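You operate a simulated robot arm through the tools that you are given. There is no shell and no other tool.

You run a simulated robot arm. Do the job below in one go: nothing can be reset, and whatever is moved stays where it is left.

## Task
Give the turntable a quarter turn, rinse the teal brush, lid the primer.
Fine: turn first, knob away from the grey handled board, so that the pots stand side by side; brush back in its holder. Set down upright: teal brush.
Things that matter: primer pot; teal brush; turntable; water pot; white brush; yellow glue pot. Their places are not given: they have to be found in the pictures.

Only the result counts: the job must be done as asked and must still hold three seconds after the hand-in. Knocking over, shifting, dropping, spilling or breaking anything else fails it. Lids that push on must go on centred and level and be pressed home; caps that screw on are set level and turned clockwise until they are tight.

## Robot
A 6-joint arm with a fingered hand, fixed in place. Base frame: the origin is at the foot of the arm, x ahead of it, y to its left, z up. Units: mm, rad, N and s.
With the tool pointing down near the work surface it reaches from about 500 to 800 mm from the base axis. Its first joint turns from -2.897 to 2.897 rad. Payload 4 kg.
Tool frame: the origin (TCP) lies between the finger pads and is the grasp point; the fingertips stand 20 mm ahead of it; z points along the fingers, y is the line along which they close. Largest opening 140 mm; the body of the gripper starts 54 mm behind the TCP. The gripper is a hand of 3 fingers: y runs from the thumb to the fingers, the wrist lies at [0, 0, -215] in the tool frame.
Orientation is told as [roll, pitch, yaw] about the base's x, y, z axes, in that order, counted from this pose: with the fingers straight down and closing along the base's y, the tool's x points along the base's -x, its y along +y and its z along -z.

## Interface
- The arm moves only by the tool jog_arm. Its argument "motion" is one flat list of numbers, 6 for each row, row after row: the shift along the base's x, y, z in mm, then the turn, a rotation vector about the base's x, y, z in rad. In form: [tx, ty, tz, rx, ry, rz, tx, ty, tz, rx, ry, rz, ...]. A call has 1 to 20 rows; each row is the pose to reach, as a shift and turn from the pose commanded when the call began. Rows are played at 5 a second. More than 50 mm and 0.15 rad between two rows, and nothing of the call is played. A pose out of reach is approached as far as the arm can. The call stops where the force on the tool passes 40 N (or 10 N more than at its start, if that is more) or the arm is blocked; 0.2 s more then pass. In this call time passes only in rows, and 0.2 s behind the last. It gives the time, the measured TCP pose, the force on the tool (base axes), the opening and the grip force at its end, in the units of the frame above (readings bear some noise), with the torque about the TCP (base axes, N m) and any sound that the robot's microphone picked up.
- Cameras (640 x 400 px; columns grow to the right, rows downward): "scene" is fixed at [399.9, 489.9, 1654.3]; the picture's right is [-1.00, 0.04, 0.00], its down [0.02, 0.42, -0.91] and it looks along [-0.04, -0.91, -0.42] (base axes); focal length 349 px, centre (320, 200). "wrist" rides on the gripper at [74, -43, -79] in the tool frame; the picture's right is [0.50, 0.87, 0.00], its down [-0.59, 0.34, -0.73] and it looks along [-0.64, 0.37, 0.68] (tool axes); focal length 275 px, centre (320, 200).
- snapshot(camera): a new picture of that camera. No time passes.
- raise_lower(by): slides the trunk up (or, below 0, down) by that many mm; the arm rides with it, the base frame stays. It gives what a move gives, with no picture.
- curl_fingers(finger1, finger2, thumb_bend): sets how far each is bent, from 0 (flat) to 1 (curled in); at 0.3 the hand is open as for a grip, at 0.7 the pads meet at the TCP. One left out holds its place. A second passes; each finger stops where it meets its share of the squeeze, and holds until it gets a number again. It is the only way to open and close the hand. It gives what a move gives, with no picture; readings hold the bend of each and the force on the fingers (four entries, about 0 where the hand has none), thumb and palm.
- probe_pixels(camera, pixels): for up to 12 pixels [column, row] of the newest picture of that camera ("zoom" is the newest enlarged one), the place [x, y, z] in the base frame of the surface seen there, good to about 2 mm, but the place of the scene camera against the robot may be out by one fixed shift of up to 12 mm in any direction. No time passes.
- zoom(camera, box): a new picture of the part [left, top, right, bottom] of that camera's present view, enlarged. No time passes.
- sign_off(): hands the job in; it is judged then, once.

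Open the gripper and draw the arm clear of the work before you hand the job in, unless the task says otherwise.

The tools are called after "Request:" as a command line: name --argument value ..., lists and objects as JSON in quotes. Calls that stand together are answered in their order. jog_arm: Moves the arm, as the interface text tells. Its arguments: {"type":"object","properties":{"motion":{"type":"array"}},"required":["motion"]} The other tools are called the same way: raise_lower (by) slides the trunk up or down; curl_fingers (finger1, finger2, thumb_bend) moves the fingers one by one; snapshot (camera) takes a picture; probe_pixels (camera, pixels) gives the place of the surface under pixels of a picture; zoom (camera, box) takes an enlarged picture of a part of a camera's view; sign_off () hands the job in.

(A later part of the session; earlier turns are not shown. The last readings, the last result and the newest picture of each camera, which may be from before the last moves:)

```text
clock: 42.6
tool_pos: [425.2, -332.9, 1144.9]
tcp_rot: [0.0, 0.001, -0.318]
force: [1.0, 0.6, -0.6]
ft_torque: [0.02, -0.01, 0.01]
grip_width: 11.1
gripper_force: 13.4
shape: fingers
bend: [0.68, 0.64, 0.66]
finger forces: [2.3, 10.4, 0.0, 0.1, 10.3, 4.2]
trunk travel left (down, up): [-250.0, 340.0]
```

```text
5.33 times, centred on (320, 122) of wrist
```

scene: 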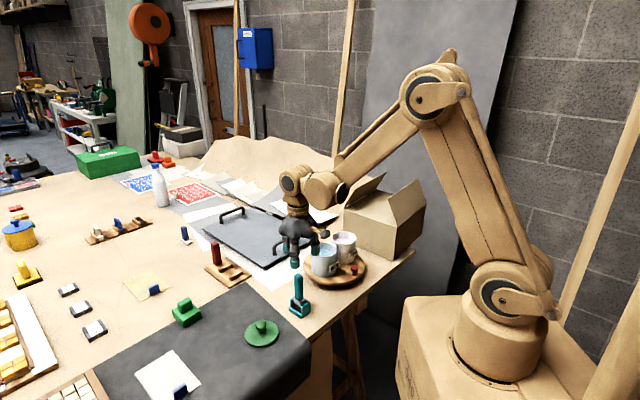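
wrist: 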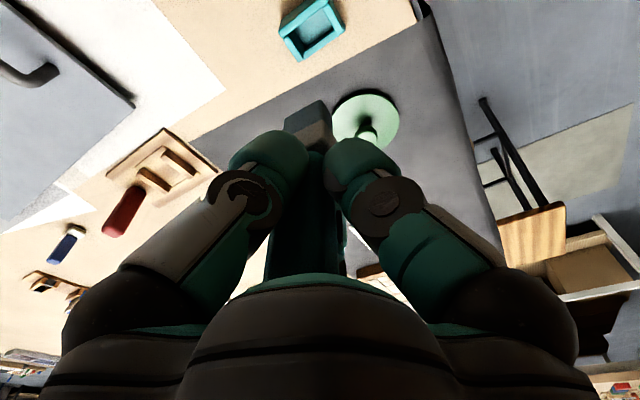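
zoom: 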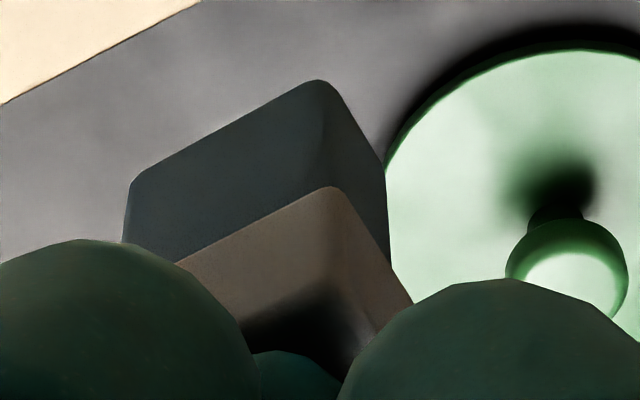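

The holder slot centre is ≈(430.8,-340.4), long direction ≈-46°, floor z≈884, with ≈5 mm play each way. I probe the bristle block's bottom corners in the current pose to compare directly.

Request:
probe_pixels --camera "zoom" --pixels '[[316, 88], [300, 96], [250, 122], [200, 148], [150, 176], [138, 190], [335, 100], [350, 122], [370, 152], [382, 175], [325, 205], [200, 258]]'

Request:
zoom --camera "scene" --box '[275, 205, 323, 265]'

```text
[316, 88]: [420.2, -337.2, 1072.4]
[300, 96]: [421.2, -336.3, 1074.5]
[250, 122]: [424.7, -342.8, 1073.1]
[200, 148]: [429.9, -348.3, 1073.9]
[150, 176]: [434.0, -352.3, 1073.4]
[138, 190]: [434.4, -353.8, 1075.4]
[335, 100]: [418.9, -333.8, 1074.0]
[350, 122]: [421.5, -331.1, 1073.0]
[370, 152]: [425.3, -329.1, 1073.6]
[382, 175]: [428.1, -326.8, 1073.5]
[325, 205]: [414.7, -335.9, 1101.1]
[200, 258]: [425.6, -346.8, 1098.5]
```

```text
6.67 times, centred on (299, 235) of scene
```

zoom: 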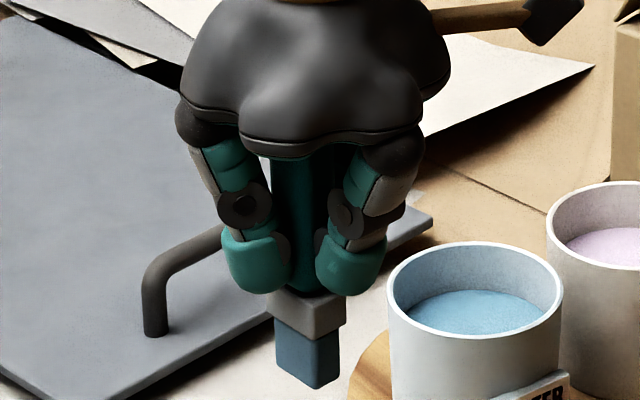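

The bristle block's bottom centre is ≈(432,-340), long side ≈-51°, already over the slot. I correct by +0.08 rad and (-1.7,-1) mm and descend 138 mm to just above the holder walls.

Request:
jog_arm --motion '[-0.8, -0.5, -20, 0, 0, 0.04, -1.7, -1, -45, 0, 0, 0.08, -1.7, -1, -75, 0, 0, 0.08, -1.7, -1, -105, 0, 0, 0.08, -1.7, -1, -128, 0, 0, 0.08, -1.7, -1, -138, 0, 0, 0.08]'

Request:
snapshot --camera "wrist"

Request:
zoom --camera "wrist" --box '[250, 70, 394, 160]'

Request:
zoom --camera "scene" --box '[270, 250, 334, 320]'

```text
clock: 44.0
tool_pos: [422.5, -334.9, 1006.2]
tcp_rot: [0.003, -0.002, -0.242]
force: [0.4, 0.9, -1.0]
ft_torque: [0.01, 0.01, 0.02]
grip_width: 10.9
gripper_force: 13.3
shape: fingers
bend: [0.68, 0.64, 0.66]
finger forces: [2.2, 10.4, 0.0, 0.0, 10.4, 4.1]
trunk travel left (down, up): [-250.0, 340.0]
```

```text
taken
```

wrist: 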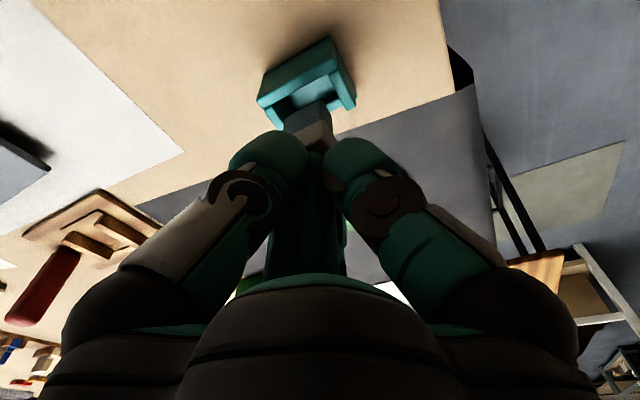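

```text
4.44 times, centred on (322, 115) of wrist
```

zoom: 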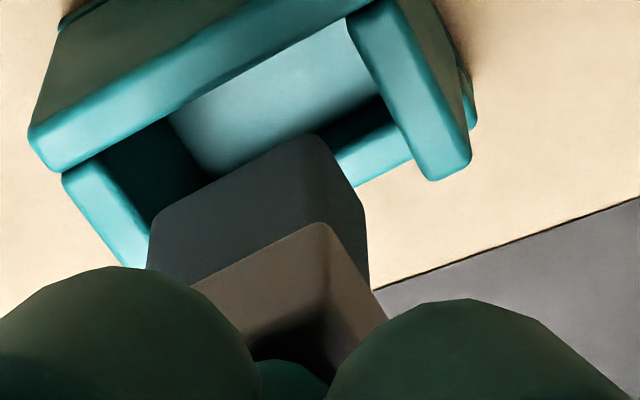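

```text
5.71 times, centred on (302, 285) of scene
```

zoom: 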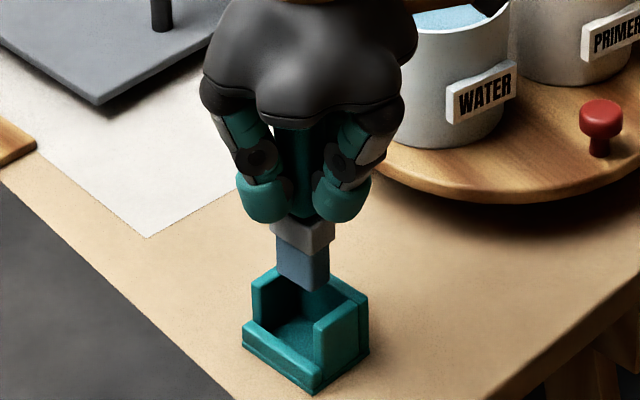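

The brush hangs over the holder with edges nearly parallel to it. I probe the brush bottom edge and the holder walls once more before inserting.

Request:
probe_pixels --camera "zoom" --pixels '[[312, 146], [280, 160], [220, 190], [165, 218], [335, 170], [360, 210], [100, 140], [300, 35], [100, 205], [375, 40], [440, 160], [380, 160]]'

```text
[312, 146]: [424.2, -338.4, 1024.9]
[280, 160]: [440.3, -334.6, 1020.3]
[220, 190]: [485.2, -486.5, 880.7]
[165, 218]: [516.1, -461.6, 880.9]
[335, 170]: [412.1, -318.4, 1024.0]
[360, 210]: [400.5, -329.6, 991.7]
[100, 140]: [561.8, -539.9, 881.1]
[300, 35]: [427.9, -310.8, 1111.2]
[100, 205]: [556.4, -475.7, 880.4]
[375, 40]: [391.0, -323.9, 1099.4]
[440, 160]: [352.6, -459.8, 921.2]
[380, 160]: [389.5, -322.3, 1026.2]
```

That probed the scene zoom instead; I take the wrist zoom again and repeat.

Request:
zoom --camera "wrist" --box '[250, 70, 394, 160]'

Request:
probe_pixels --camera "zoom" --pixels '[[312, 146], [280, 160], [220, 190], [165, 218], [335, 170], [358, 205], [100, 140], [300, 35], [100, 205], [375, 40], [440, 160], [380, 160]]'

```text
4.44 times, centred on (322, 115) of wrist
```

zoom: 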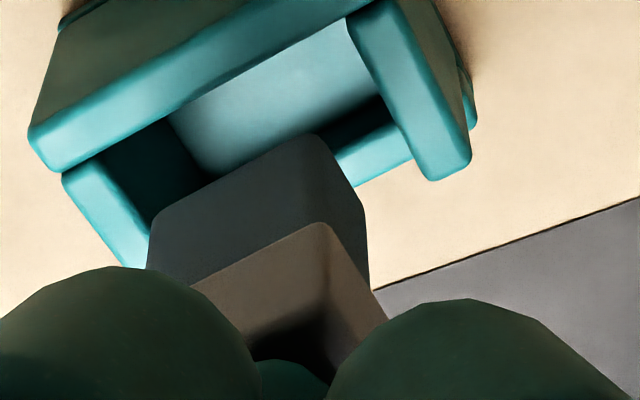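

```text
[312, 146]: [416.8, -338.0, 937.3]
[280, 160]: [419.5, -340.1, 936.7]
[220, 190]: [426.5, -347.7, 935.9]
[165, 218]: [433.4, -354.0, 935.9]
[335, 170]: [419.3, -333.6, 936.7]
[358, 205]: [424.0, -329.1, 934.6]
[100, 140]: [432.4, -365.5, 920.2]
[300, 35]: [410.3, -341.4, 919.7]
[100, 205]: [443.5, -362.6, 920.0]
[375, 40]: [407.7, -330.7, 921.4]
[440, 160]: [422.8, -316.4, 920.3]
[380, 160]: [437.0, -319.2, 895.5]
```

The brush is within ≈1 mm of the slot centre and parallel (long side -44°). I lower it 45 mm into the holder.

Request:
jog_arm --motion '[0.4, 0.4, -10, 0, 0, 0, 0.4, 0.4, -20, 0, 0, 0, 0.4, 0.4, -29, 0, 0, 0, 0.4, 0.4, -37, 0, 0, 0, 0.4, 0.4, -45, 0, 0, 0]'

Request:
zoom --camera "wrist" --box '[230, 70, 410, 180]'

Request:
zoom --camera "scene" --box '[270, 250, 334, 320]'

```text
clock: 45.2
tool_pos: [422.3, -334.7, 960.2]
tcp_rot: [0.002, 0.001, -0.24]
force: [-0.1, 0.1, -0.6]
ft_torque: [0.01, -0.07, -0.01]
grip_width: 10.9
gripper_force: 13.3
shape: fingers
bend: [0.68, 0.64, 0.66]
finger forces: [2.2, 10.5, 0.0, 0.0, 10.4, 4.1]
trunk travel left (down, up): [-250.0, 340.0]
```

```text
3.56 times, centred on (320, 125) of wrist
```

zoom: 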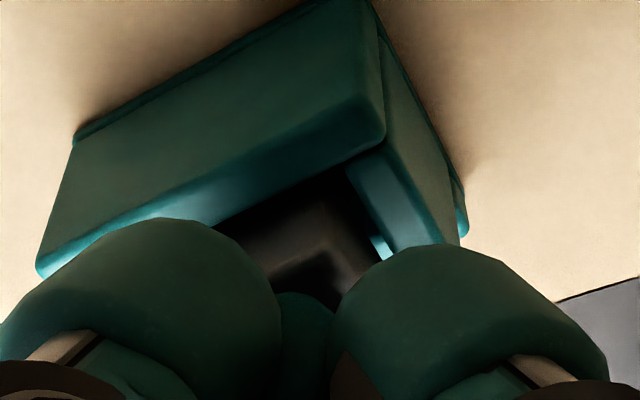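

```text
5.71 times, centred on (302, 285) of scene
```

zoom: 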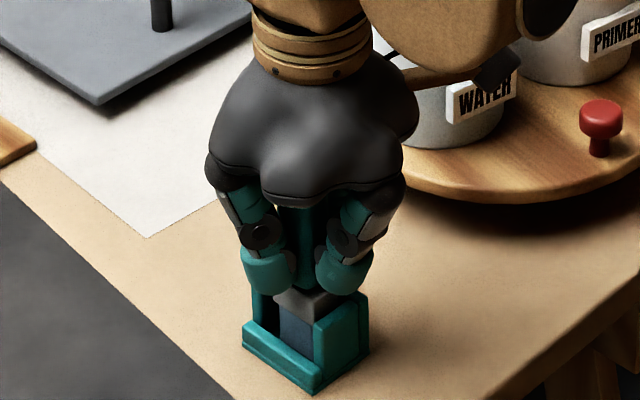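

The brush is inside the holder with no contact (≈0 N), bottom at z≈890. I lower another 4 mm, then feel for the floor.

Request:
jog_arm --motion '[0, 0, -1.5, 0, 0, 0, 0, 0, -3, 0, 0, 0, 0, 0, -4, 0, 0, 0]'

```text
clock: 46.1
tool_pos: [421.2, -332.3, 957.6]
tcp_rot: [0.001, -0.004, -0.241]
force: [4.2, -2.3, 34.1]
ft_torque: [-0.03, -0.15, 0.03]
grip_width: 10.7
gripper_force: 24.7
shape: fingers
bend: [0.68, 0.64, 0.67]
finger forces: [3.6, 12.8, 0.0, 0.0, 12.1, 20.6]
trunk travel left (down, up): [-250.0, 340.0]
stopped in row 3: the force on the tool passed its limit at 41 N (the readings are from after the stop); the commanded pose is now the measured one
```

The brush now stands on the holder floor (34 N down). I ease off by 1.5 mm to leave only a light load before releasing.

Request:
jog_arm --motion '[0, 0, 1.5, 0, 0, 0]'

Request:
zoom --camera "scene" --box '[270, 240, 334, 320]'

Request:
snapshot --camera "wrist"

```text
clock: 46.5
tool_pos: [422.7, -333.8, 959.3]
tcp_rot: [0.003, -0.001, -0.24]
force: [2.6, -1.3, 23.4]
ft_torque: [-0.03, -0.12, -0.01]
grip_width: 10.6
gripper_force: 21.4
shape: fingers
bend: [0.68, 0.64, 0.66]
finger forces: [3.5, 12.3, 0.1, 0.0, 11.9, 14.6]
trunk travel left (down, up): [-250.0, 340.0]
```

```text
5.00 times, centred on (302, 280) of scene
```

zoom: 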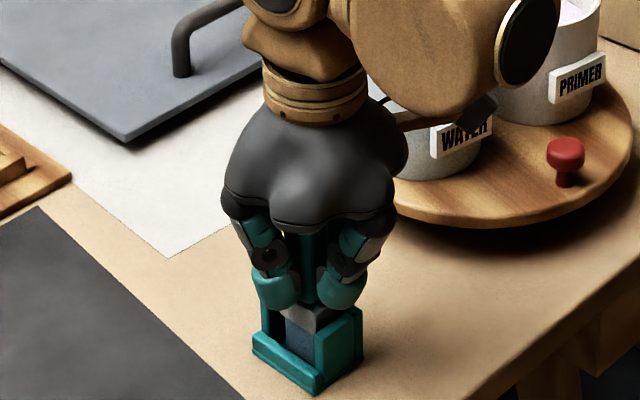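

```text
taken
```

wrist: 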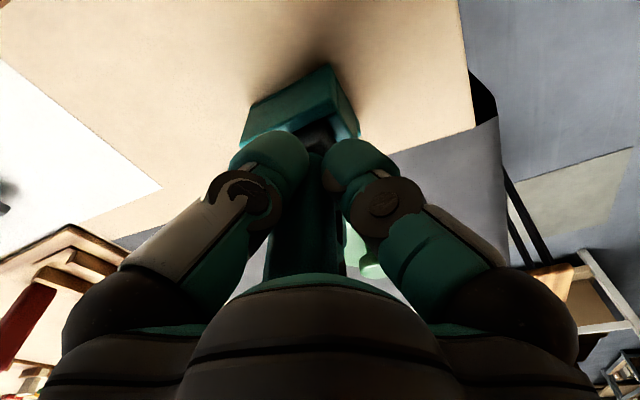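

Still 23 N; I ease up another 2 mm.

Request:
jog_arm --motion '[0, 0, 2, 0, 0, 0]'

```text
clock: 46.9
tool_pos: [422.6, -333.7, 961.7]
tcp_rot: [0.002, -0.001, -0.241]
force: [-0.1, 1.0, 1.6]
ft_torque: [0.02, 0.04, 0.0]
grip_width: 10.8
gripper_force: 14.9
shape: fingers
bend: [0.68, 0.64, 0.66]
finger forces: [2.8, 11.0, 0.0, 0.0, 10.9, 4.6]
trunk travel left (down, up): [-250.0, 340.0]
```

Load is now only 1.6 N. I lower 0.5 mm for a light seat and then release the fingers by a small, equal amount so the brush can settle upright.

Request:
jog_arm --motion '[0, 0, -0.5, 0, 0, 0]'

Request:
curl_fingers --finger1 0.66 --finger2 0.62 --thumb_bend 0.64

Request:
snapshot --camera "wrist"

Request:
zoom --camera "scene" --box '[270, 240, 334, 320]'

```text
clock: 47.3
tool_pos: [421.1, -334.0, 959.8]
tcp_rot: [0.002, -0.001, -0.24]
force: [1.0, 0.1, 1.6]
ft_torque: [0.01, -0.01, -0.03]
grip_width: 10.9
gripper_force: 14.3
shape: fingers
bend: [0.68, 0.64, 0.66]
finger forces: [2.7, 10.8, 0.0, 0.0, 11.0, 4.6]
trunk travel left (down, up): [-250.0, 340.0]
```

```text
clock: 48.3
tool_pos: [422.6, -332.8, 960.1]
tcp_rot: [0.002, -0.001, -0.242]
force: [0.2, 0.5, 3.6]
ft_torque: [0.06, 0.04, -0.01]
grip_width: 16.6
gripper_force: 3.3
shape: fingers
bend: [0.66, 0.62, 0.64]
finger forces: [0.1, 1.2, 0.1, 0.0, 0.7, 3.3]
trunk travel left (down, up): [-250.0, 340.0]
```

```text
taken
```

wrist: 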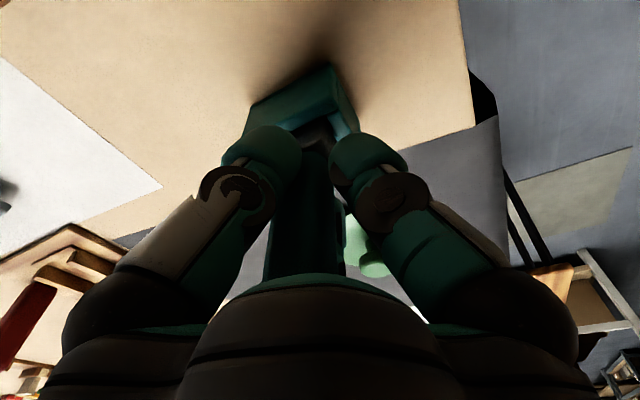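

```text
5.00 times, centred on (302, 280) of scene
```

zoom: 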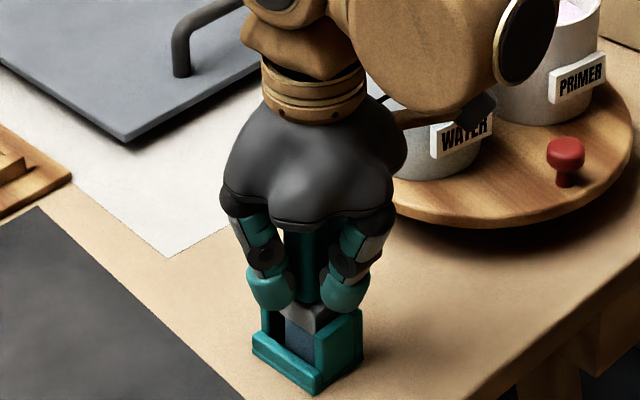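

The fingers are almost free while the palm still rests on the brush's top with 3 N. I open them fully to 0.5.

Request:
curl_fingers --finger1 0.5 --finger2 0.5 --thumb_bend 0.5

Request:
snapshot --camera "wrist"

Request:
zoom --camera "scene" --box '[270, 240, 334, 320]'

```text
clock: 49.3
tool_pos: [421.2, -333.9, 960.0]
tcp_rot: [0.002, -0.002, -0.241]
force: [1.0, -1.0, 3.5]
ft_torque: [-0.01, -0.01, -0.01]
grip_width: 63.4
gripper_force: 2.2
shape: fingers
bend: [0.5, 0.5, 0.5]
finger forces: [0.0, 0.2, 0.1, 0.0, 0.1, 3.6]
trunk travel left (down, up): [-250.0, 340.0]
```

```text
taken
```

wrist: 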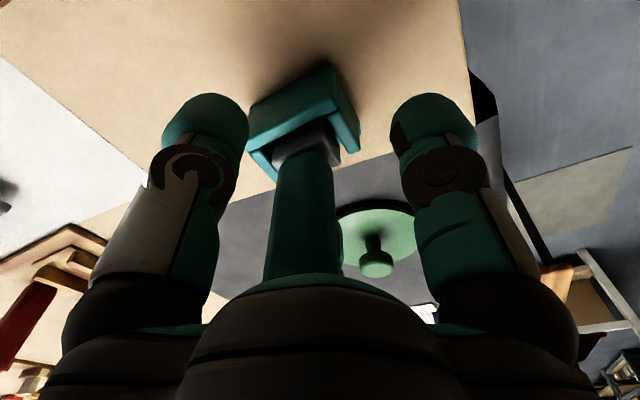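

```text
5.00 times, centred on (302, 280) of scene
```

zoom: 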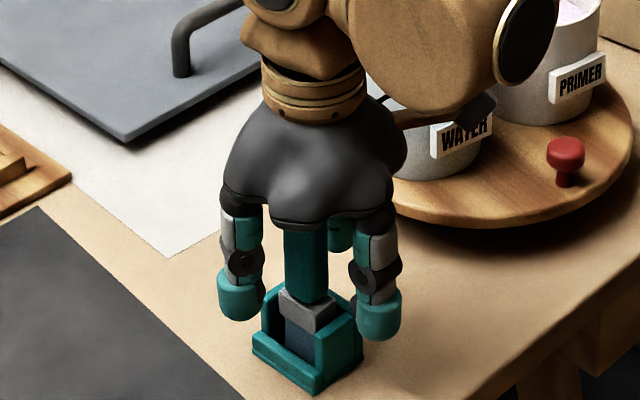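

The brush stands in its holder with the fingers clear. I lift the hand straight up off it, slowly at first.

Request:
jog_arm --motion '[0, 0, 2, 0, 0, 0, 0, 0, 5, 0, 0, 0, 0, 0, 12, 0, 0, 0, 0, 0, 25, 0, 0, 0, 0, 0, 45, 0, 0, 0, 0, 0, 70, 0, 0, 0, 0, 0, 100, 0, 0, 0]'

Request:
snapshot --camera "wrist"

Request:
zoom --camera "scene" --box '[270, 240, 334, 320]'

```text
clock: 50.9
tool_pos: [422.9, -334.1, 1060.8]
tcp_rot: [0.001, -0.001, -0.242]
force: [0.1, -0.4, -0.3]
ft_torque: [-0.02, 0.0, 0.02]
grip_width: 63.7
gripper_force: 0.1
shape: fingers
bend: [0.5, 0.5, 0.5]
finger forces: [0.0, 0.0, 0.1, 0.0, 0.0, 0.0]
trunk travel left (down, up): [-250.0, 340.0]
```

```text
taken
```

wrist: 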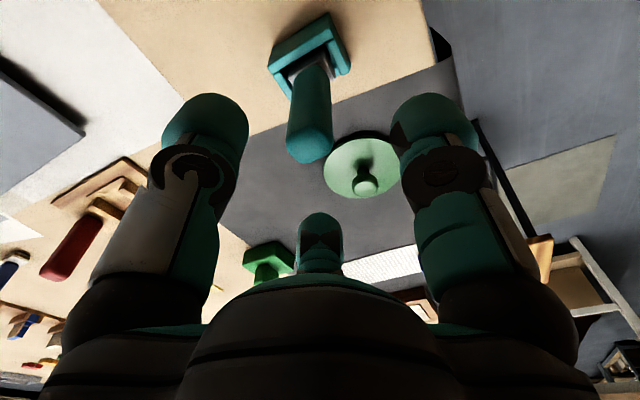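

```text
5.00 times, centred on (302, 280) of scene
```

zoom: 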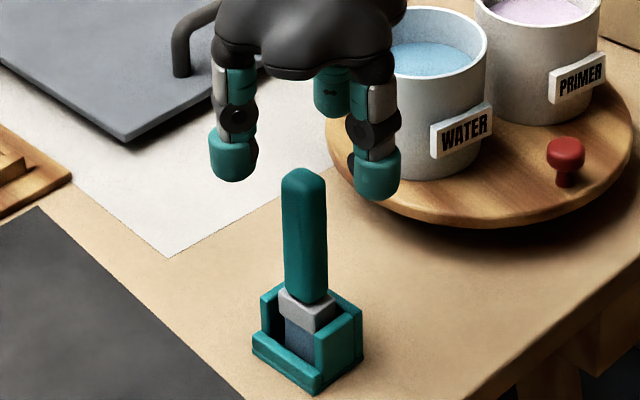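

The brush stands upright in its holder. I probe its top and lower handle to confirm it is plumb, and the lid for the next step.

Request:
probe_pixels --camera "wrist" --pixels '[[309, 145], [293, 140], [327, 140], [309, 125], [312, 158], [364, 188], [354, 184], [375, 184], [364, 165], [330, 165], [397, 180], [360, 135]]'

Request:
zoom --camera "wrist" --box '[260, 0, 420, 210]'

```text
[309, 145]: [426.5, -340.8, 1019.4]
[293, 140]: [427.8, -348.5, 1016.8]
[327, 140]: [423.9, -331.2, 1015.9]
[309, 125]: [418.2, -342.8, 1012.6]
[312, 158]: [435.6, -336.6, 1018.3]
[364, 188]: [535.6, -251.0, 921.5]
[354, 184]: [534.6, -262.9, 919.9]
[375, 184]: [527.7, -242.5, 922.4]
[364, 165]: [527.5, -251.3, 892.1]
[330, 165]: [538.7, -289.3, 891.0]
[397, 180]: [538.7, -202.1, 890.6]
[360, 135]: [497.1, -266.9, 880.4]
```

```text
1.90 times, centred on (340, 105) of wrist
```

zoom: 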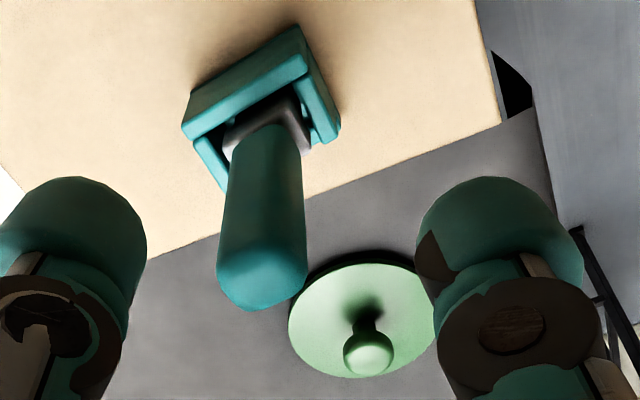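

The brush top is at ≈(427,-340,1018.5), the same height as at the start: upright and seated. Next I go to hover over the green lid, knob ≈(531,-250).

Request:
jog_arm --motion '[0, 0, 20, 0, 0, 0, 27, 21.5, 30, 0, 0, 0, 54, 43, 30, 0, 0, 0, 81, 64.5, 20, 0, 0, 0, 107.5, 86, 0, 0, 0, 0, 107.5, 86, -25, 0, 0, 0]'

Request:
snapshot --camera "wrist"

Request:
zoom --camera "wrist" --box '[230, 20, 410, 160]'

```text
clock: 52.3
tool_pos: [530.6, -247.3, 1035.4]
tcp_rot: [0.004, -0.002, -0.241]
force: [-0.2, 0.3, 0.7]
ft_torque: [-0.03, 0.04, -0.02]
grip_width: 63.8
gripper_force: 0.1
shape: fingers
bend: [0.5, 0.5, 0.5]
finger forces: [0.0, 0.0, 0.0, 0.1, 0.0, 0.0]
trunk travel left (down, up): [-250.0, 340.0]
```

```text
taken
```

wrist: 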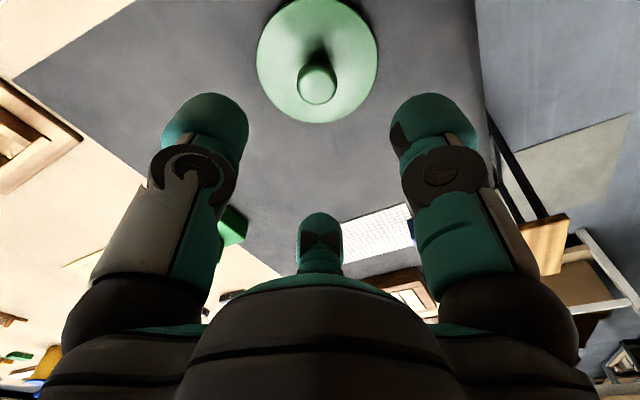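

```text
2.86 times, centred on (320, 90) of wrist
```

zoom: 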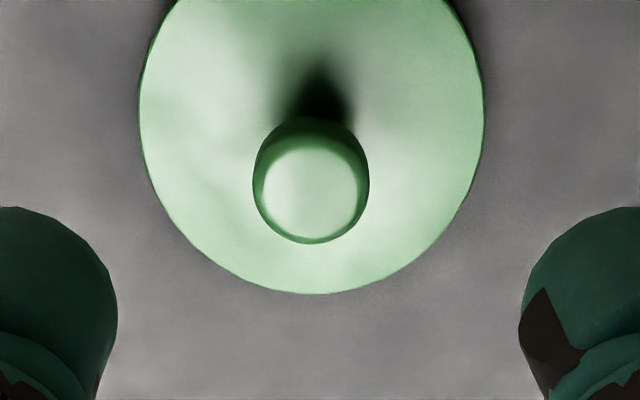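

The lid's knob is at (317,84) in the wrist view. I probe its extents and the lid's rim to centre the grasp.

Request:
probe_pixels --camera "zoom" --pixels '[[310, 190], [258, 180], [365, 180], [310, 238], [310, 150], [310, 125], [142, 100], [482, 100], [312, 288], [160, 170], [462, 180], [200, 250]]'

```text
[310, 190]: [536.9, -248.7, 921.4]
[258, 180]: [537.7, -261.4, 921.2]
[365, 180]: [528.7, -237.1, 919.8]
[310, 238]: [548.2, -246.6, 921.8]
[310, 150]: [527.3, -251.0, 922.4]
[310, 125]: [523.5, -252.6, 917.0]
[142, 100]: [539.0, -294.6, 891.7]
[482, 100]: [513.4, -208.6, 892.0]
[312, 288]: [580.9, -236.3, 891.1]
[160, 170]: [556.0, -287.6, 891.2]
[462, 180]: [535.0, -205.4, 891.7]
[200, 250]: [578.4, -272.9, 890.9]
```

The knob centre is ≈(535,-249.4), top z≈921.5, disc z≈891. I shift (+5,-1.6) and descend to z≈930.

Request:
jog_arm --motion '[2.5, -0.8, -25, 0, 0, 0, 5, -1.6, -50, 0, 0, 0, 5, -1.6, -75, 0, 0, 0, 5, -1.6, -95, 0, 0, 0, 5, -1.6, -105, 0, 0, 0]'

Request:
snapshot --camera "wrist"

Request:
zoom --camera "scene" --box '[220, 260, 310, 350]'

```text
clock: 53.5
tool_pos: [538.1, -249.1, 929.2]
tcp_rot: [0.003, -0.002, -0.241]
force: [1.1, 0.2, -0.2]
ft_torque: [-0.03, -0.02, 0.01]
grip_width: 63.5
gripper_force: 0.1
shape: fingers
bend: [0.5, 0.5, 0.5]
finger forces: [0.0, 0.1, 0.0, 0.0, 0.0, 0.0]
trunk travel left (down, up): [-250.0, 340.0]
```

```text
taken
```

wrist: 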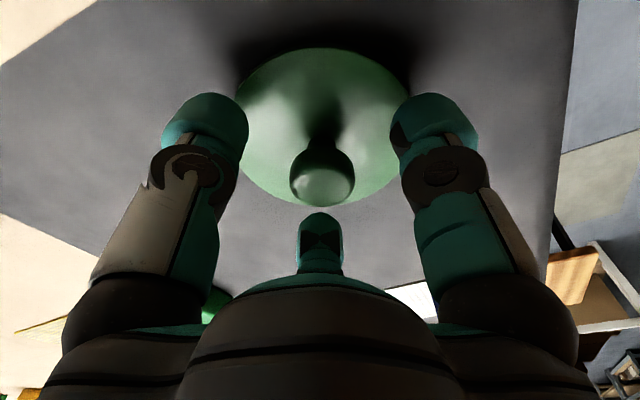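

```text
4.44 times, centred on (265, 305) of scene
```

zoom: 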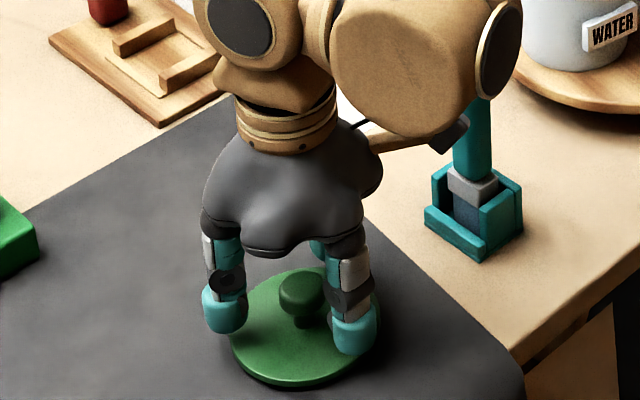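

The fingers stand around the lid's knob at (322,178) with no contact, and the camera arm is ≈70 mm from the brush. I lower 12 mm more.

Request:
jog_arm --motion '[0, 0, -4, 0, 0, 0, 0, 0, -8, 0, 0, 0, 0, 0, -12, 0, 0, 0]'

Request:
snapshot --camera "wrist"

```text
clock: 54.3
tool_pos: [536.4, -248.9, 917.1]
tcp_rot: [0.003, -0.004, -0.24]
force: [1.0, -0.8, 8.7]
ft_torque: [-0.02, 0.03, 0.02]
grip_width: 63.6
gripper_force: 3.6
shape: fingers
bend: [0.5, 0.5, 0.5]
finger forces: [2.7, 2.2, 0.1, 0.0, 2.8, 0.0]
trunk travel left (down, up): [-250.0, 340.0]
```

```text
taken
```

wrist: 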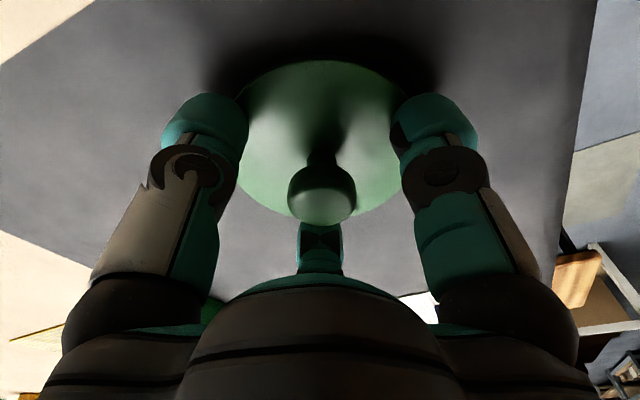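

The fingertips just touched the disc (8.7 N) at this height. I rise 3 mm and then close on the knob.

Request:
jog_arm --motion '[0, 0, 3, 0, 0, 0]'

Request:
curl_fingers --finger1 0.6 --finger2 0.6 --thumb_bend 0.6

Request:
zoom --camera "wrist" --box '[200, 60, 440, 260]'

```text
clock: 54.7
tool_pos: [536.8, -248.2, 920.6]
tcp_rot: [0.001, -0.002, -0.241]
force: [-0.8, 0.1, 0.0]
ft_torque: [-0.02, 0.02, -0.02]
grip_width: 63.6
gripper_force: 0.0
shape: fingers
bend: [0.5, 0.5, 0.5]
finger forces: [0.0, 0.0, 0.0, 0.0, 0.1, 0.0]
trunk travel left (down, up): [-250.0, 340.0]
```

```text
clock: 55.7
tool_pos: [537.7, -248.5, 921.6]
tcp_rot: [0.003, -0.002, -0.241]
force: [0.3, 0.0, -0.5]
ft_torque: [-0.01, -0.01, 0.02]
grip_width: 32.6
gripper_force: 0.1
shape: fingers
bend: [0.6, 0.6, 0.6]
finger forces: [0.1, 0.1, 0.0, 0.0, 0.1, 0.0]
trunk travel left (down, up): [-250.0, 340.0]
```

```text
2.00 times, centred on (320, 160) of wrist
```

zoom: 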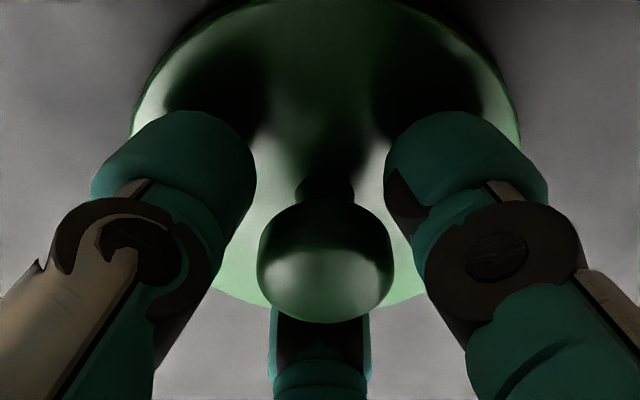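

The knob is centred between the fingers. I close them to grip it.

Request:
curl_fingers --finger1 0.7 --finger2 0.7 --thumb_bend 0.7

Request:
jog_arm --motion '[0, 0, 4, 0, 0, 0, 0, 0, 10, 0, 0, 0]'

Request:
snapshot --camera "wrist"

Request:
zoom --camera "scene" --box '[220, 260, 310, 350]'

```text
clock: 56.7
tool_pos: [536.5, -249.4, 919.8]
tcp_rot: [0.002, -0.001, -0.241]
force: [-0.3, 0.0, -0.3]
ft_torque: [-0.01, 0.02, 0.0]
grip_width: 20.7
gripper_force: 15.5
shape: fingers
bend: [0.64, 0.63, 0.65]
finger forces: [9.7, 10.1, 0.1, 0.1, 11.5, 0.1]
trunk travel left (down, up): [-250.0, 340.0]
```

```text
clock: 57.3
tool_pos: [536.5, -249.1, 931.3]
tcp_rot: [0.003, -0.002, -0.241]
force: [-0.2, -0.1, -0.4]
ft_torque: [-0.01, -0.04, 0.0]
grip_width: 20.7
gripper_force: 15.7
shape: fingers
bend: [0.64, 0.63, 0.65]
finger forces: [9.7, 10.1, 0.0, 0.1, 11.6, 0.1]
trunk travel left (down, up): [-250.0, 340.0]
```

```text
taken
```

wrist: 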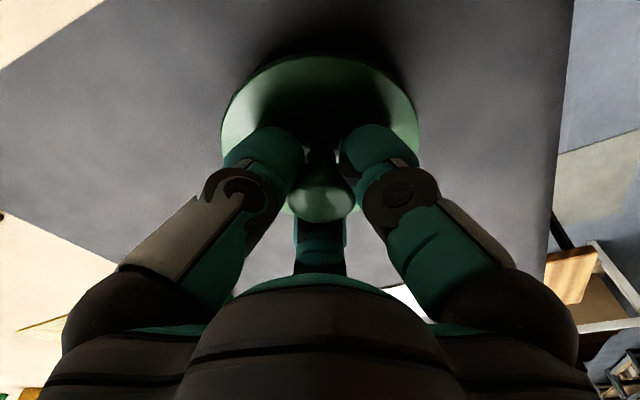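

```text
4.44 times, centred on (265, 305) of scene
```

zoom: 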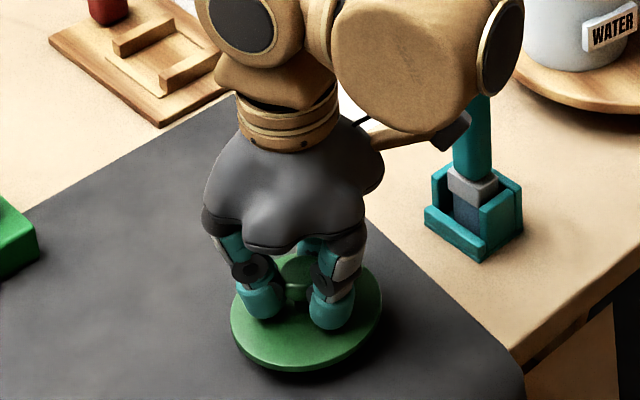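

The lid comes up cleanly with the hand. I lift it 180 mm, well above the brush top, before moving over.

Request:
jog_arm --motion '[0, 0, 20, 0, 0, 0, 0, 0, 50, 0, 0, 0, 0, 0, 85, 0, 0, 0, 0, 0, 120, 0, 0, 0, 0, 0, 155, 0, 0, 0, 0, 0, 180, 0, 0, 0]'

Request:
zoom --camera "scene" --box '[210, 200, 370, 340]'

Request:
snapshot --camera "wrist"

```text
clock: 58.7
tool_pos: [535.6, -252.5, 1112.1]
tcp_rot: [0.001, -0.001, -0.243]
force: [0.3, 0.6, 0.0]
ft_torque: [0.03, 0.01, -0.02]
grip_width: 20.8
gripper_force: 16.0
shape: fingers
bend: [0.64, 0.63, 0.65]
finger forces: [9.6, 10.2, 0.1, 0.0, 11.6, 0.0]
trunk travel left (down, up): [-250.0, 340.0]
```

```text
2.86 times, centred on (290, 270) of scene
```

zoom: 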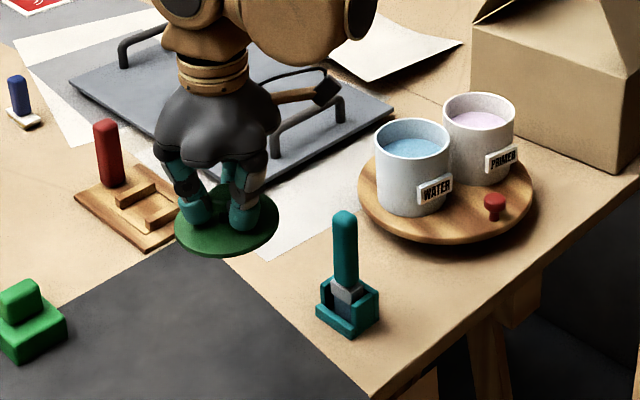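

```text
taken
```

wrist: 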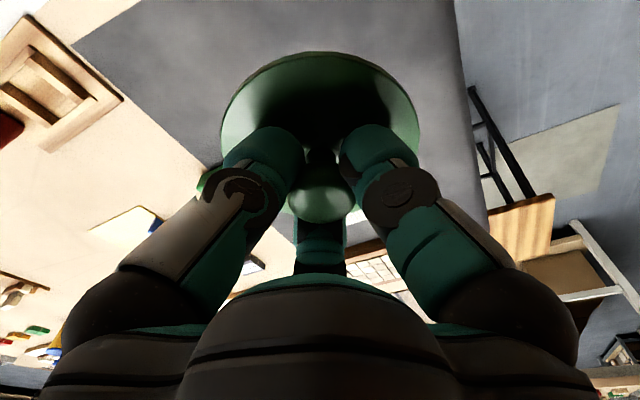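

The lid hangs level-looking at (320,100) in the wrist view. I probe its rim to check its tilt and its centre relative to the TCP.

Request:
probe_pixels --camera "wrist" --pixels '[[226, 130], [228, 110], [250, 80], [285, 62], [320, 57], [355, 62], [390, 82], [411, 110], [414, 130], [320, 80], [318, 210], [322, 195]]'

```text
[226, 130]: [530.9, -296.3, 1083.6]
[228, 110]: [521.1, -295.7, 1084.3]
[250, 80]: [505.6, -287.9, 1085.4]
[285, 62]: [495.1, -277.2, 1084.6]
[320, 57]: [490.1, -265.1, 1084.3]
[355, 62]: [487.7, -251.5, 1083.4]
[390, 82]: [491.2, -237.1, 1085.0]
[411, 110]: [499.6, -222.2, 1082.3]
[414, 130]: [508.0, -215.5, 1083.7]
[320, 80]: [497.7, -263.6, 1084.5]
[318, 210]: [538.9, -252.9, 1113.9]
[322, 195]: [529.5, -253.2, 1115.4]
```

The lid is level to about 1 mm, its centre within ≈2 mm of the TCP. I carry it over to the primer pot near (271,-566) at this height.

Request:
jog_arm --motion '[-26.4, -31.5, 0, 0, 0, 0, -52.8, -63, 0, 0, 0, 0, -79.2, -94.5, 0, 0, 0, 0, -105.6, -126, 0, 0, 0, 0, -132, -157.5, 0, 0, 0, 0, -158.4, -189, 0, 0, 0, 0, -184.8, -220.5, 0, 0, 0, 0, -211.2, -252, 0, 0, 0, 0, -237.6, -283.5, 0, 0, 0, 0, -264, -315, 0, 0, 0, 0]'

Request:
snapshot --camera "wrist"

Request:
zoom --camera "scene" --box '[270, 170, 400, 290]'

```text
clock: 60.9
tool_pos: [267.1, -567.2, 1110.7]
tcp_rot: [0.005, -0.003, -0.241]
force: [0.0, 0.2, -0.6]
ft_torque: [-0.01, -0.01, 0.0]
grip_width: 20.4
gripper_force: 15.6
shape: fingers
bend: [0.64, 0.63, 0.65]
finger forces: [9.5, 10.2, 0.0, 0.0, 11.6, 0.0]
trunk travel left (down, up): [-250.0, 340.0]
```

```text
taken
```

wrist: 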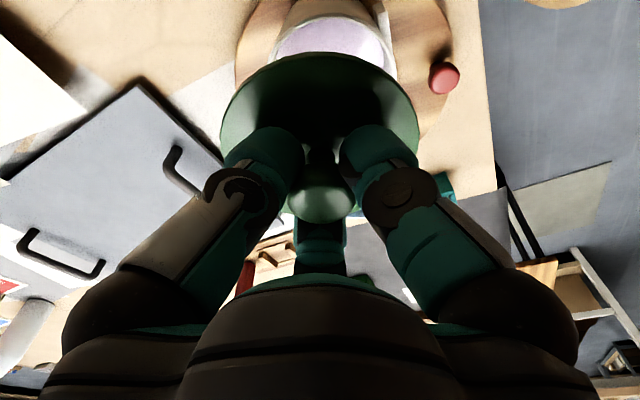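

```text
3.33 times, centred on (335, 230) of scene
```

zoom: 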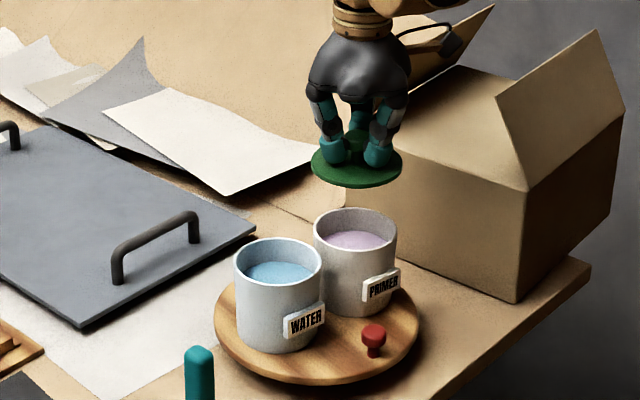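

The lid is near the primer pot, whose rim shows around (333,40) behind the lid. I probe the visible rim and the lid's rim to align them.

Request:
zoom --camera "wrist" --box '[230, 0, 430, 125]'

```text
3.20 times, centred on (330, 62) of wrist
```

zoom: 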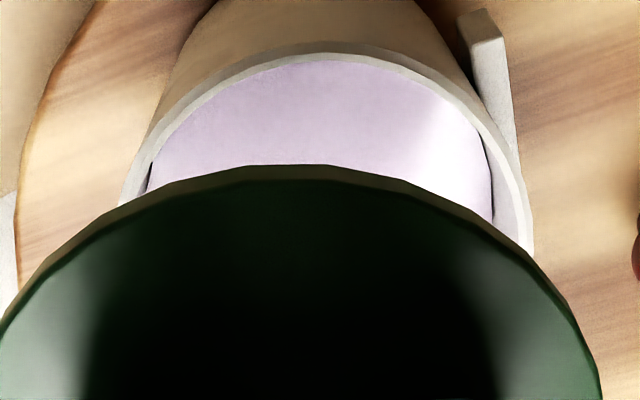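

I probe the rim of the primer pot along its outer edge and the lid's edge.

Request:
probe_pixels --camera "zoom" --pixels '[[130, 190], [158, 148], [205, 95], [270, 57], [340, 47], [410, 58], [465, 95], [505, 150], [525, 205], [529, 235]]'

Request:
probe_pixels --camera "zoom" --pixels '[[40, 290], [100, 235], [170, 198], [245, 178], [320, 174], [400, 188], [480, 225], [540, 275], [580, 340], [590, 380]]'

```text
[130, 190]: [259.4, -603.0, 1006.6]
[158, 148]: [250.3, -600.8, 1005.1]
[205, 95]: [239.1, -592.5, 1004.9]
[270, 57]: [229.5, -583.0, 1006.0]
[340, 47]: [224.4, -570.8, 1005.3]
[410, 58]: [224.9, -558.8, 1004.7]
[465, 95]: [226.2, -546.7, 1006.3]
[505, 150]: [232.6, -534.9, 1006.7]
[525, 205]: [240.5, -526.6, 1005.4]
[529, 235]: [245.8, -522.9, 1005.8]
```

```text
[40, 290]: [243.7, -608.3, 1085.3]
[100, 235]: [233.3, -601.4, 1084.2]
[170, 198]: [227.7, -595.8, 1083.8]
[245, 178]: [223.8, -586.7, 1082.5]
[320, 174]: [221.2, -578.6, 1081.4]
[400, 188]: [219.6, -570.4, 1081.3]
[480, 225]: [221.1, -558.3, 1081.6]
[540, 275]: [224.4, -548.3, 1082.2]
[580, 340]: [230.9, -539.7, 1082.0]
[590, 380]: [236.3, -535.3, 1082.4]
```

Fits: pot rim centre (267,-561), lid centre (266.4,-569.5). I shift the lid by (+0.7,+8.5) and lower it 46 mm to ≈20 mm above the rim.

Request:
jog_arm --motion '[0.3, 4, -10, 0, 0, 0, 0.7, 8.5, -25, 0, 0, 0, 0.7, 8.5, -40, 0, 0, 0, 0.7, 8.5, -46, 0, 0, 0, 0.7, 8.5, -46, 0, 0, 0]'

Request:
snapshot --camera "wrist"

Request:
zoom --camera "wrist" --box '[200, 10, 440, 160]'

Request:
zoom --camera "scene" --box '[310, 200, 390, 280]'

```text
clock: 62.1
tool_pos: [270.3, -556.9, 1065.3]
tcp_rot: [0.003, -0.001, -0.239]
force: [0.0, 1.0, -0.7]
ft_torque: [0.01, 0.02, 0.01]
grip_width: 20.3
gripper_force: 15.2
shape: fingers
bend: [0.64, 0.63, 0.65]
finger forces: [9.5, 10.2, 0.0, 0.0, 11.5, 0.0]
trunk travel left (down, up): [-250.0, 340.0]
```

```text
taken
```

wrist: 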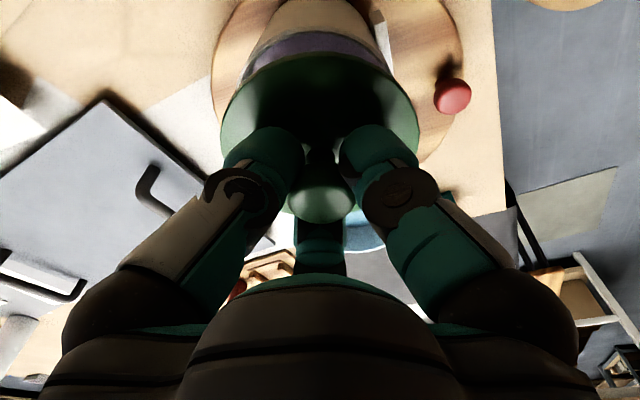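

```text
2.67 times, centred on (320, 85) of wrist
```

zoom: 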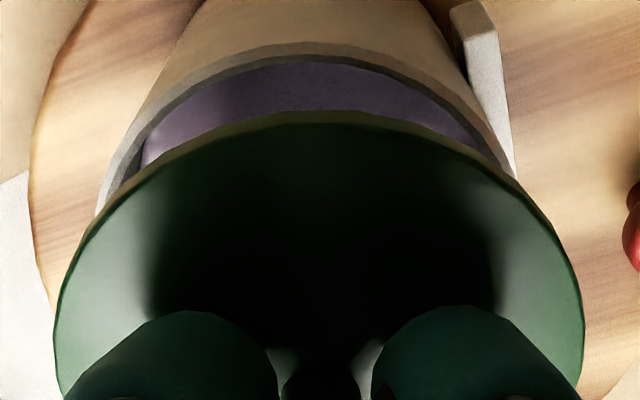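

```text
5.00 times, centred on (350, 240) of scene
```

zoom: 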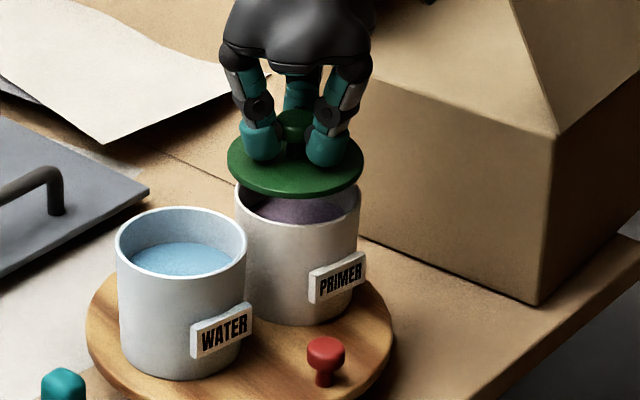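

The pot rim looks shifted slightly left of the lid in the wrist view. I re-zoom the wrist view and probe both circles from this closer pose.

Request:
zoom --camera "wrist" --box '[200, 10, 440, 160]'

Request:
probe_pixels --camera "zoom" --pixels '[[107, 200], [122, 168], [150, 130], [195, 88], [250, 60], [310, 50], [370, 60], [420, 88], [465, 130], [495, 165]]'

Request:
probe_pixels --camera "zoom" --pixels '[[62, 330], [75, 265], [110, 215], [160, 170], [220, 140], [290, 128], [360, 133], [430, 155], [490, 190], [540, 240], [570, 300], [578, 350]]'

```text
2.67 times, centred on (320, 85) of wrist
```

zoom: 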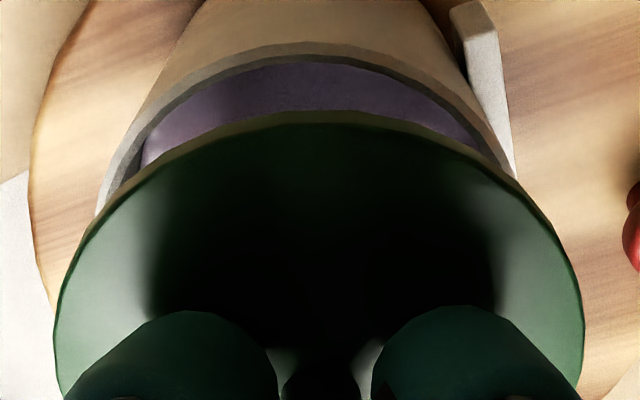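

```text
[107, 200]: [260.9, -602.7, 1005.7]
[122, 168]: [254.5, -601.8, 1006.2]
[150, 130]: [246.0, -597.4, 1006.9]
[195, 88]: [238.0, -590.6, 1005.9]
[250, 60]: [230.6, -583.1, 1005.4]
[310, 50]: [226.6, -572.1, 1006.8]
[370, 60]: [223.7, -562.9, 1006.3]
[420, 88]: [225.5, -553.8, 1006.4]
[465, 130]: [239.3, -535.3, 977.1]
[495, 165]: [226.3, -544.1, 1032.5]
```

```text
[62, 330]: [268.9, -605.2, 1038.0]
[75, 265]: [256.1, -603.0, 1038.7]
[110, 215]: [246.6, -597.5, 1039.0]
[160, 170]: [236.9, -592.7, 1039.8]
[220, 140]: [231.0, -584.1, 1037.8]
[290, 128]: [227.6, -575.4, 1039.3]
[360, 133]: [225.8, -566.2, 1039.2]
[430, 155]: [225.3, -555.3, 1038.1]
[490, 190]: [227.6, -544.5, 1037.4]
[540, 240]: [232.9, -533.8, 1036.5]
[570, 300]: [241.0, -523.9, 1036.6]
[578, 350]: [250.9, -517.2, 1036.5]
```

Fits now give lid centre (271,-559.5) against pot (267.4,-561), and the lid's +y side ≈2 mm low. I shift (-3.5,-2.9), tilt +0.02 rad about x to level it, and lower 13 mm.

Request:
jog_arm --motion '[-1.8, -1.5, -5, 0.01, 0, 0, -3.5, -2.9, -9, 0.02, 0, 0, -3.5, -2.9, -13, 0.02, 0, 0, -3.5, -2.9, -13, 0.02, 0, 0]'

Request:
snapshot --camera "wrist"

Request:
zoom --camera "scene" --box '[315, 210, 379, 270]'

Request:
zoom --camera "wrist" --box '[200, 10, 440, 160]'

```text
clock: 63.1
tool_pos: [267.4, -558.9, 1051.7]
tcp_rot: [0.022, 0.003, -0.241]
force: [-1.1, 0.4, -0.1]
ft_torque: [0.03, 0.0, -0.01]
grip_width: 20.4
gripper_force: 15.7
shape: fingers
bend: [0.64, 0.63, 0.65]
finger forces: [9.4, 10.2, 0.1, 0.1, 11.4, 0.0]
trunk travel left (down, up): [-250.0, 340.0]
```

```text
taken
```

wrist: 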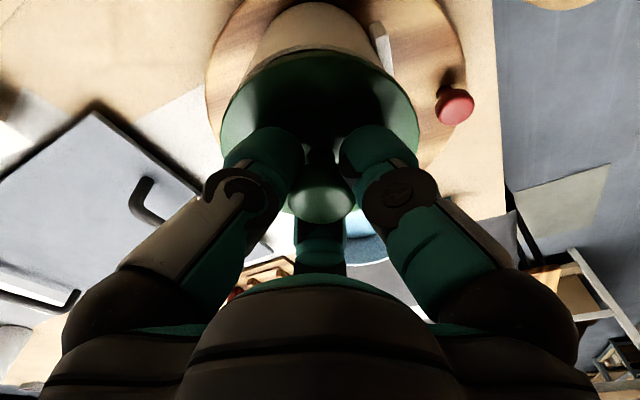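

```text
6.67 times, centred on (347, 240) of scene
```

zoom: 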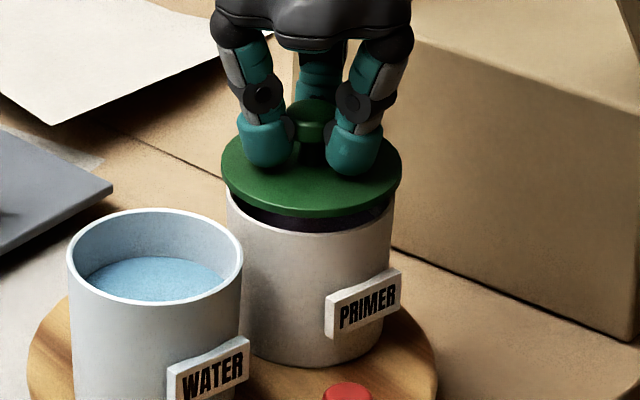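

```text
2.67 times, centred on (320, 85) of wrist
```

zoom: 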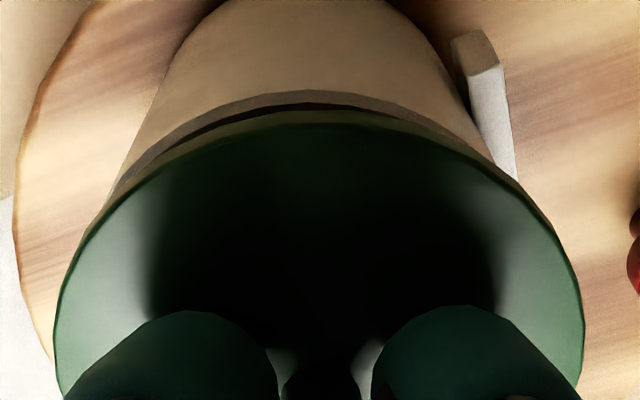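

The lid hovers a few mm over the rim. I probe the visible arcs again for a last centring check.

Request:
probe_pixels --camera "zoom" --pixels '[[125, 178], [150, 150], [185, 125], [230, 104], [280, 97], [330, 98], [380, 105], [425, 122], [455, 142]]'

Request:
probe_pixels --camera "zoom" --pixels '[[62, 330], [75, 265], [110, 215], [160, 170], [220, 140], [290, 128], [360, 133], [430, 155], [490, 190], [540, 240], [570, 300], [578, 350]]'

```text
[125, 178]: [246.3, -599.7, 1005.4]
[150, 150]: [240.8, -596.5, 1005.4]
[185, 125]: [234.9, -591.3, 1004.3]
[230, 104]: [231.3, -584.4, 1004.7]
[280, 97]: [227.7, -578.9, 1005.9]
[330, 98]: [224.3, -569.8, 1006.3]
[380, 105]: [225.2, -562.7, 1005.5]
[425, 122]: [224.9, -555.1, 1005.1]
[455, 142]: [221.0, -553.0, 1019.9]
```

```text
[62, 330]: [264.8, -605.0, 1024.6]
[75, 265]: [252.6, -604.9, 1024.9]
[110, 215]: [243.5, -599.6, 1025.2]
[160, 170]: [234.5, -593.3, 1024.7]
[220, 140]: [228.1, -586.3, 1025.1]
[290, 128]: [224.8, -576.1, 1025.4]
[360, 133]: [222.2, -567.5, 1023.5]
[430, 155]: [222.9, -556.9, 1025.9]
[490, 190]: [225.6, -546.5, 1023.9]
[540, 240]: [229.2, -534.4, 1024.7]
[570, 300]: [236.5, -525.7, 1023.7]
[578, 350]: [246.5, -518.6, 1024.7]
```

Lid centre (268,-560.5), pot centre (267.3,-561.3), lid level. I shift (-0.6,-1.1) and lower 5 mm, watching the force.

Request:
jog_arm --motion '[-0.6, -1.1, 0, 0, 0, 0, -0.6, -1.1, -2, 0, 0, 0, -0.6, -1.1, -4, 0, 0, 0, -0.6, -1.1, -5, 0, 0, 0]'

Request:
zoom --camera "scene" --box '[315, 210, 379, 270]'

Request:
zoom --camera "wrist" --box '[200, 10, 440, 160]'

```text
clock: 64.1
tool_pos: [268.5, -560.4, 1046.3]
tcp_rot: [0.023, 0.005, -0.239]
force: [1.5, 0.1, -0.3]
ft_torque: [-0.02, 0.02, 0.0]
grip_width: 20.5
gripper_force: 15.9
shape: fingers
bend: [0.64, 0.63, 0.65]
finger forces: [9.5, 10.1, 0.1, 0.0, 11.4, 0.0]
trunk travel left (down, up): [-250.0, 340.0]
```

```text
6.67 times, centred on (347, 240) of scene
```

zoom: 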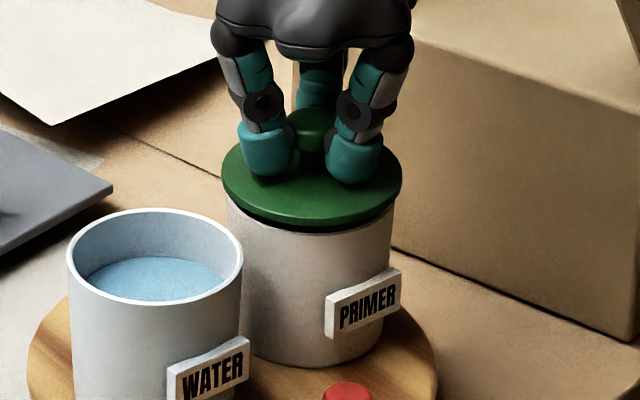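

```text
2.67 times, centred on (320, 85) of wrist
```

zoom: 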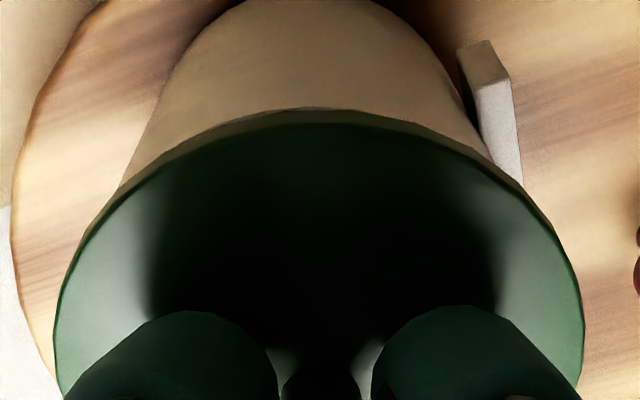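

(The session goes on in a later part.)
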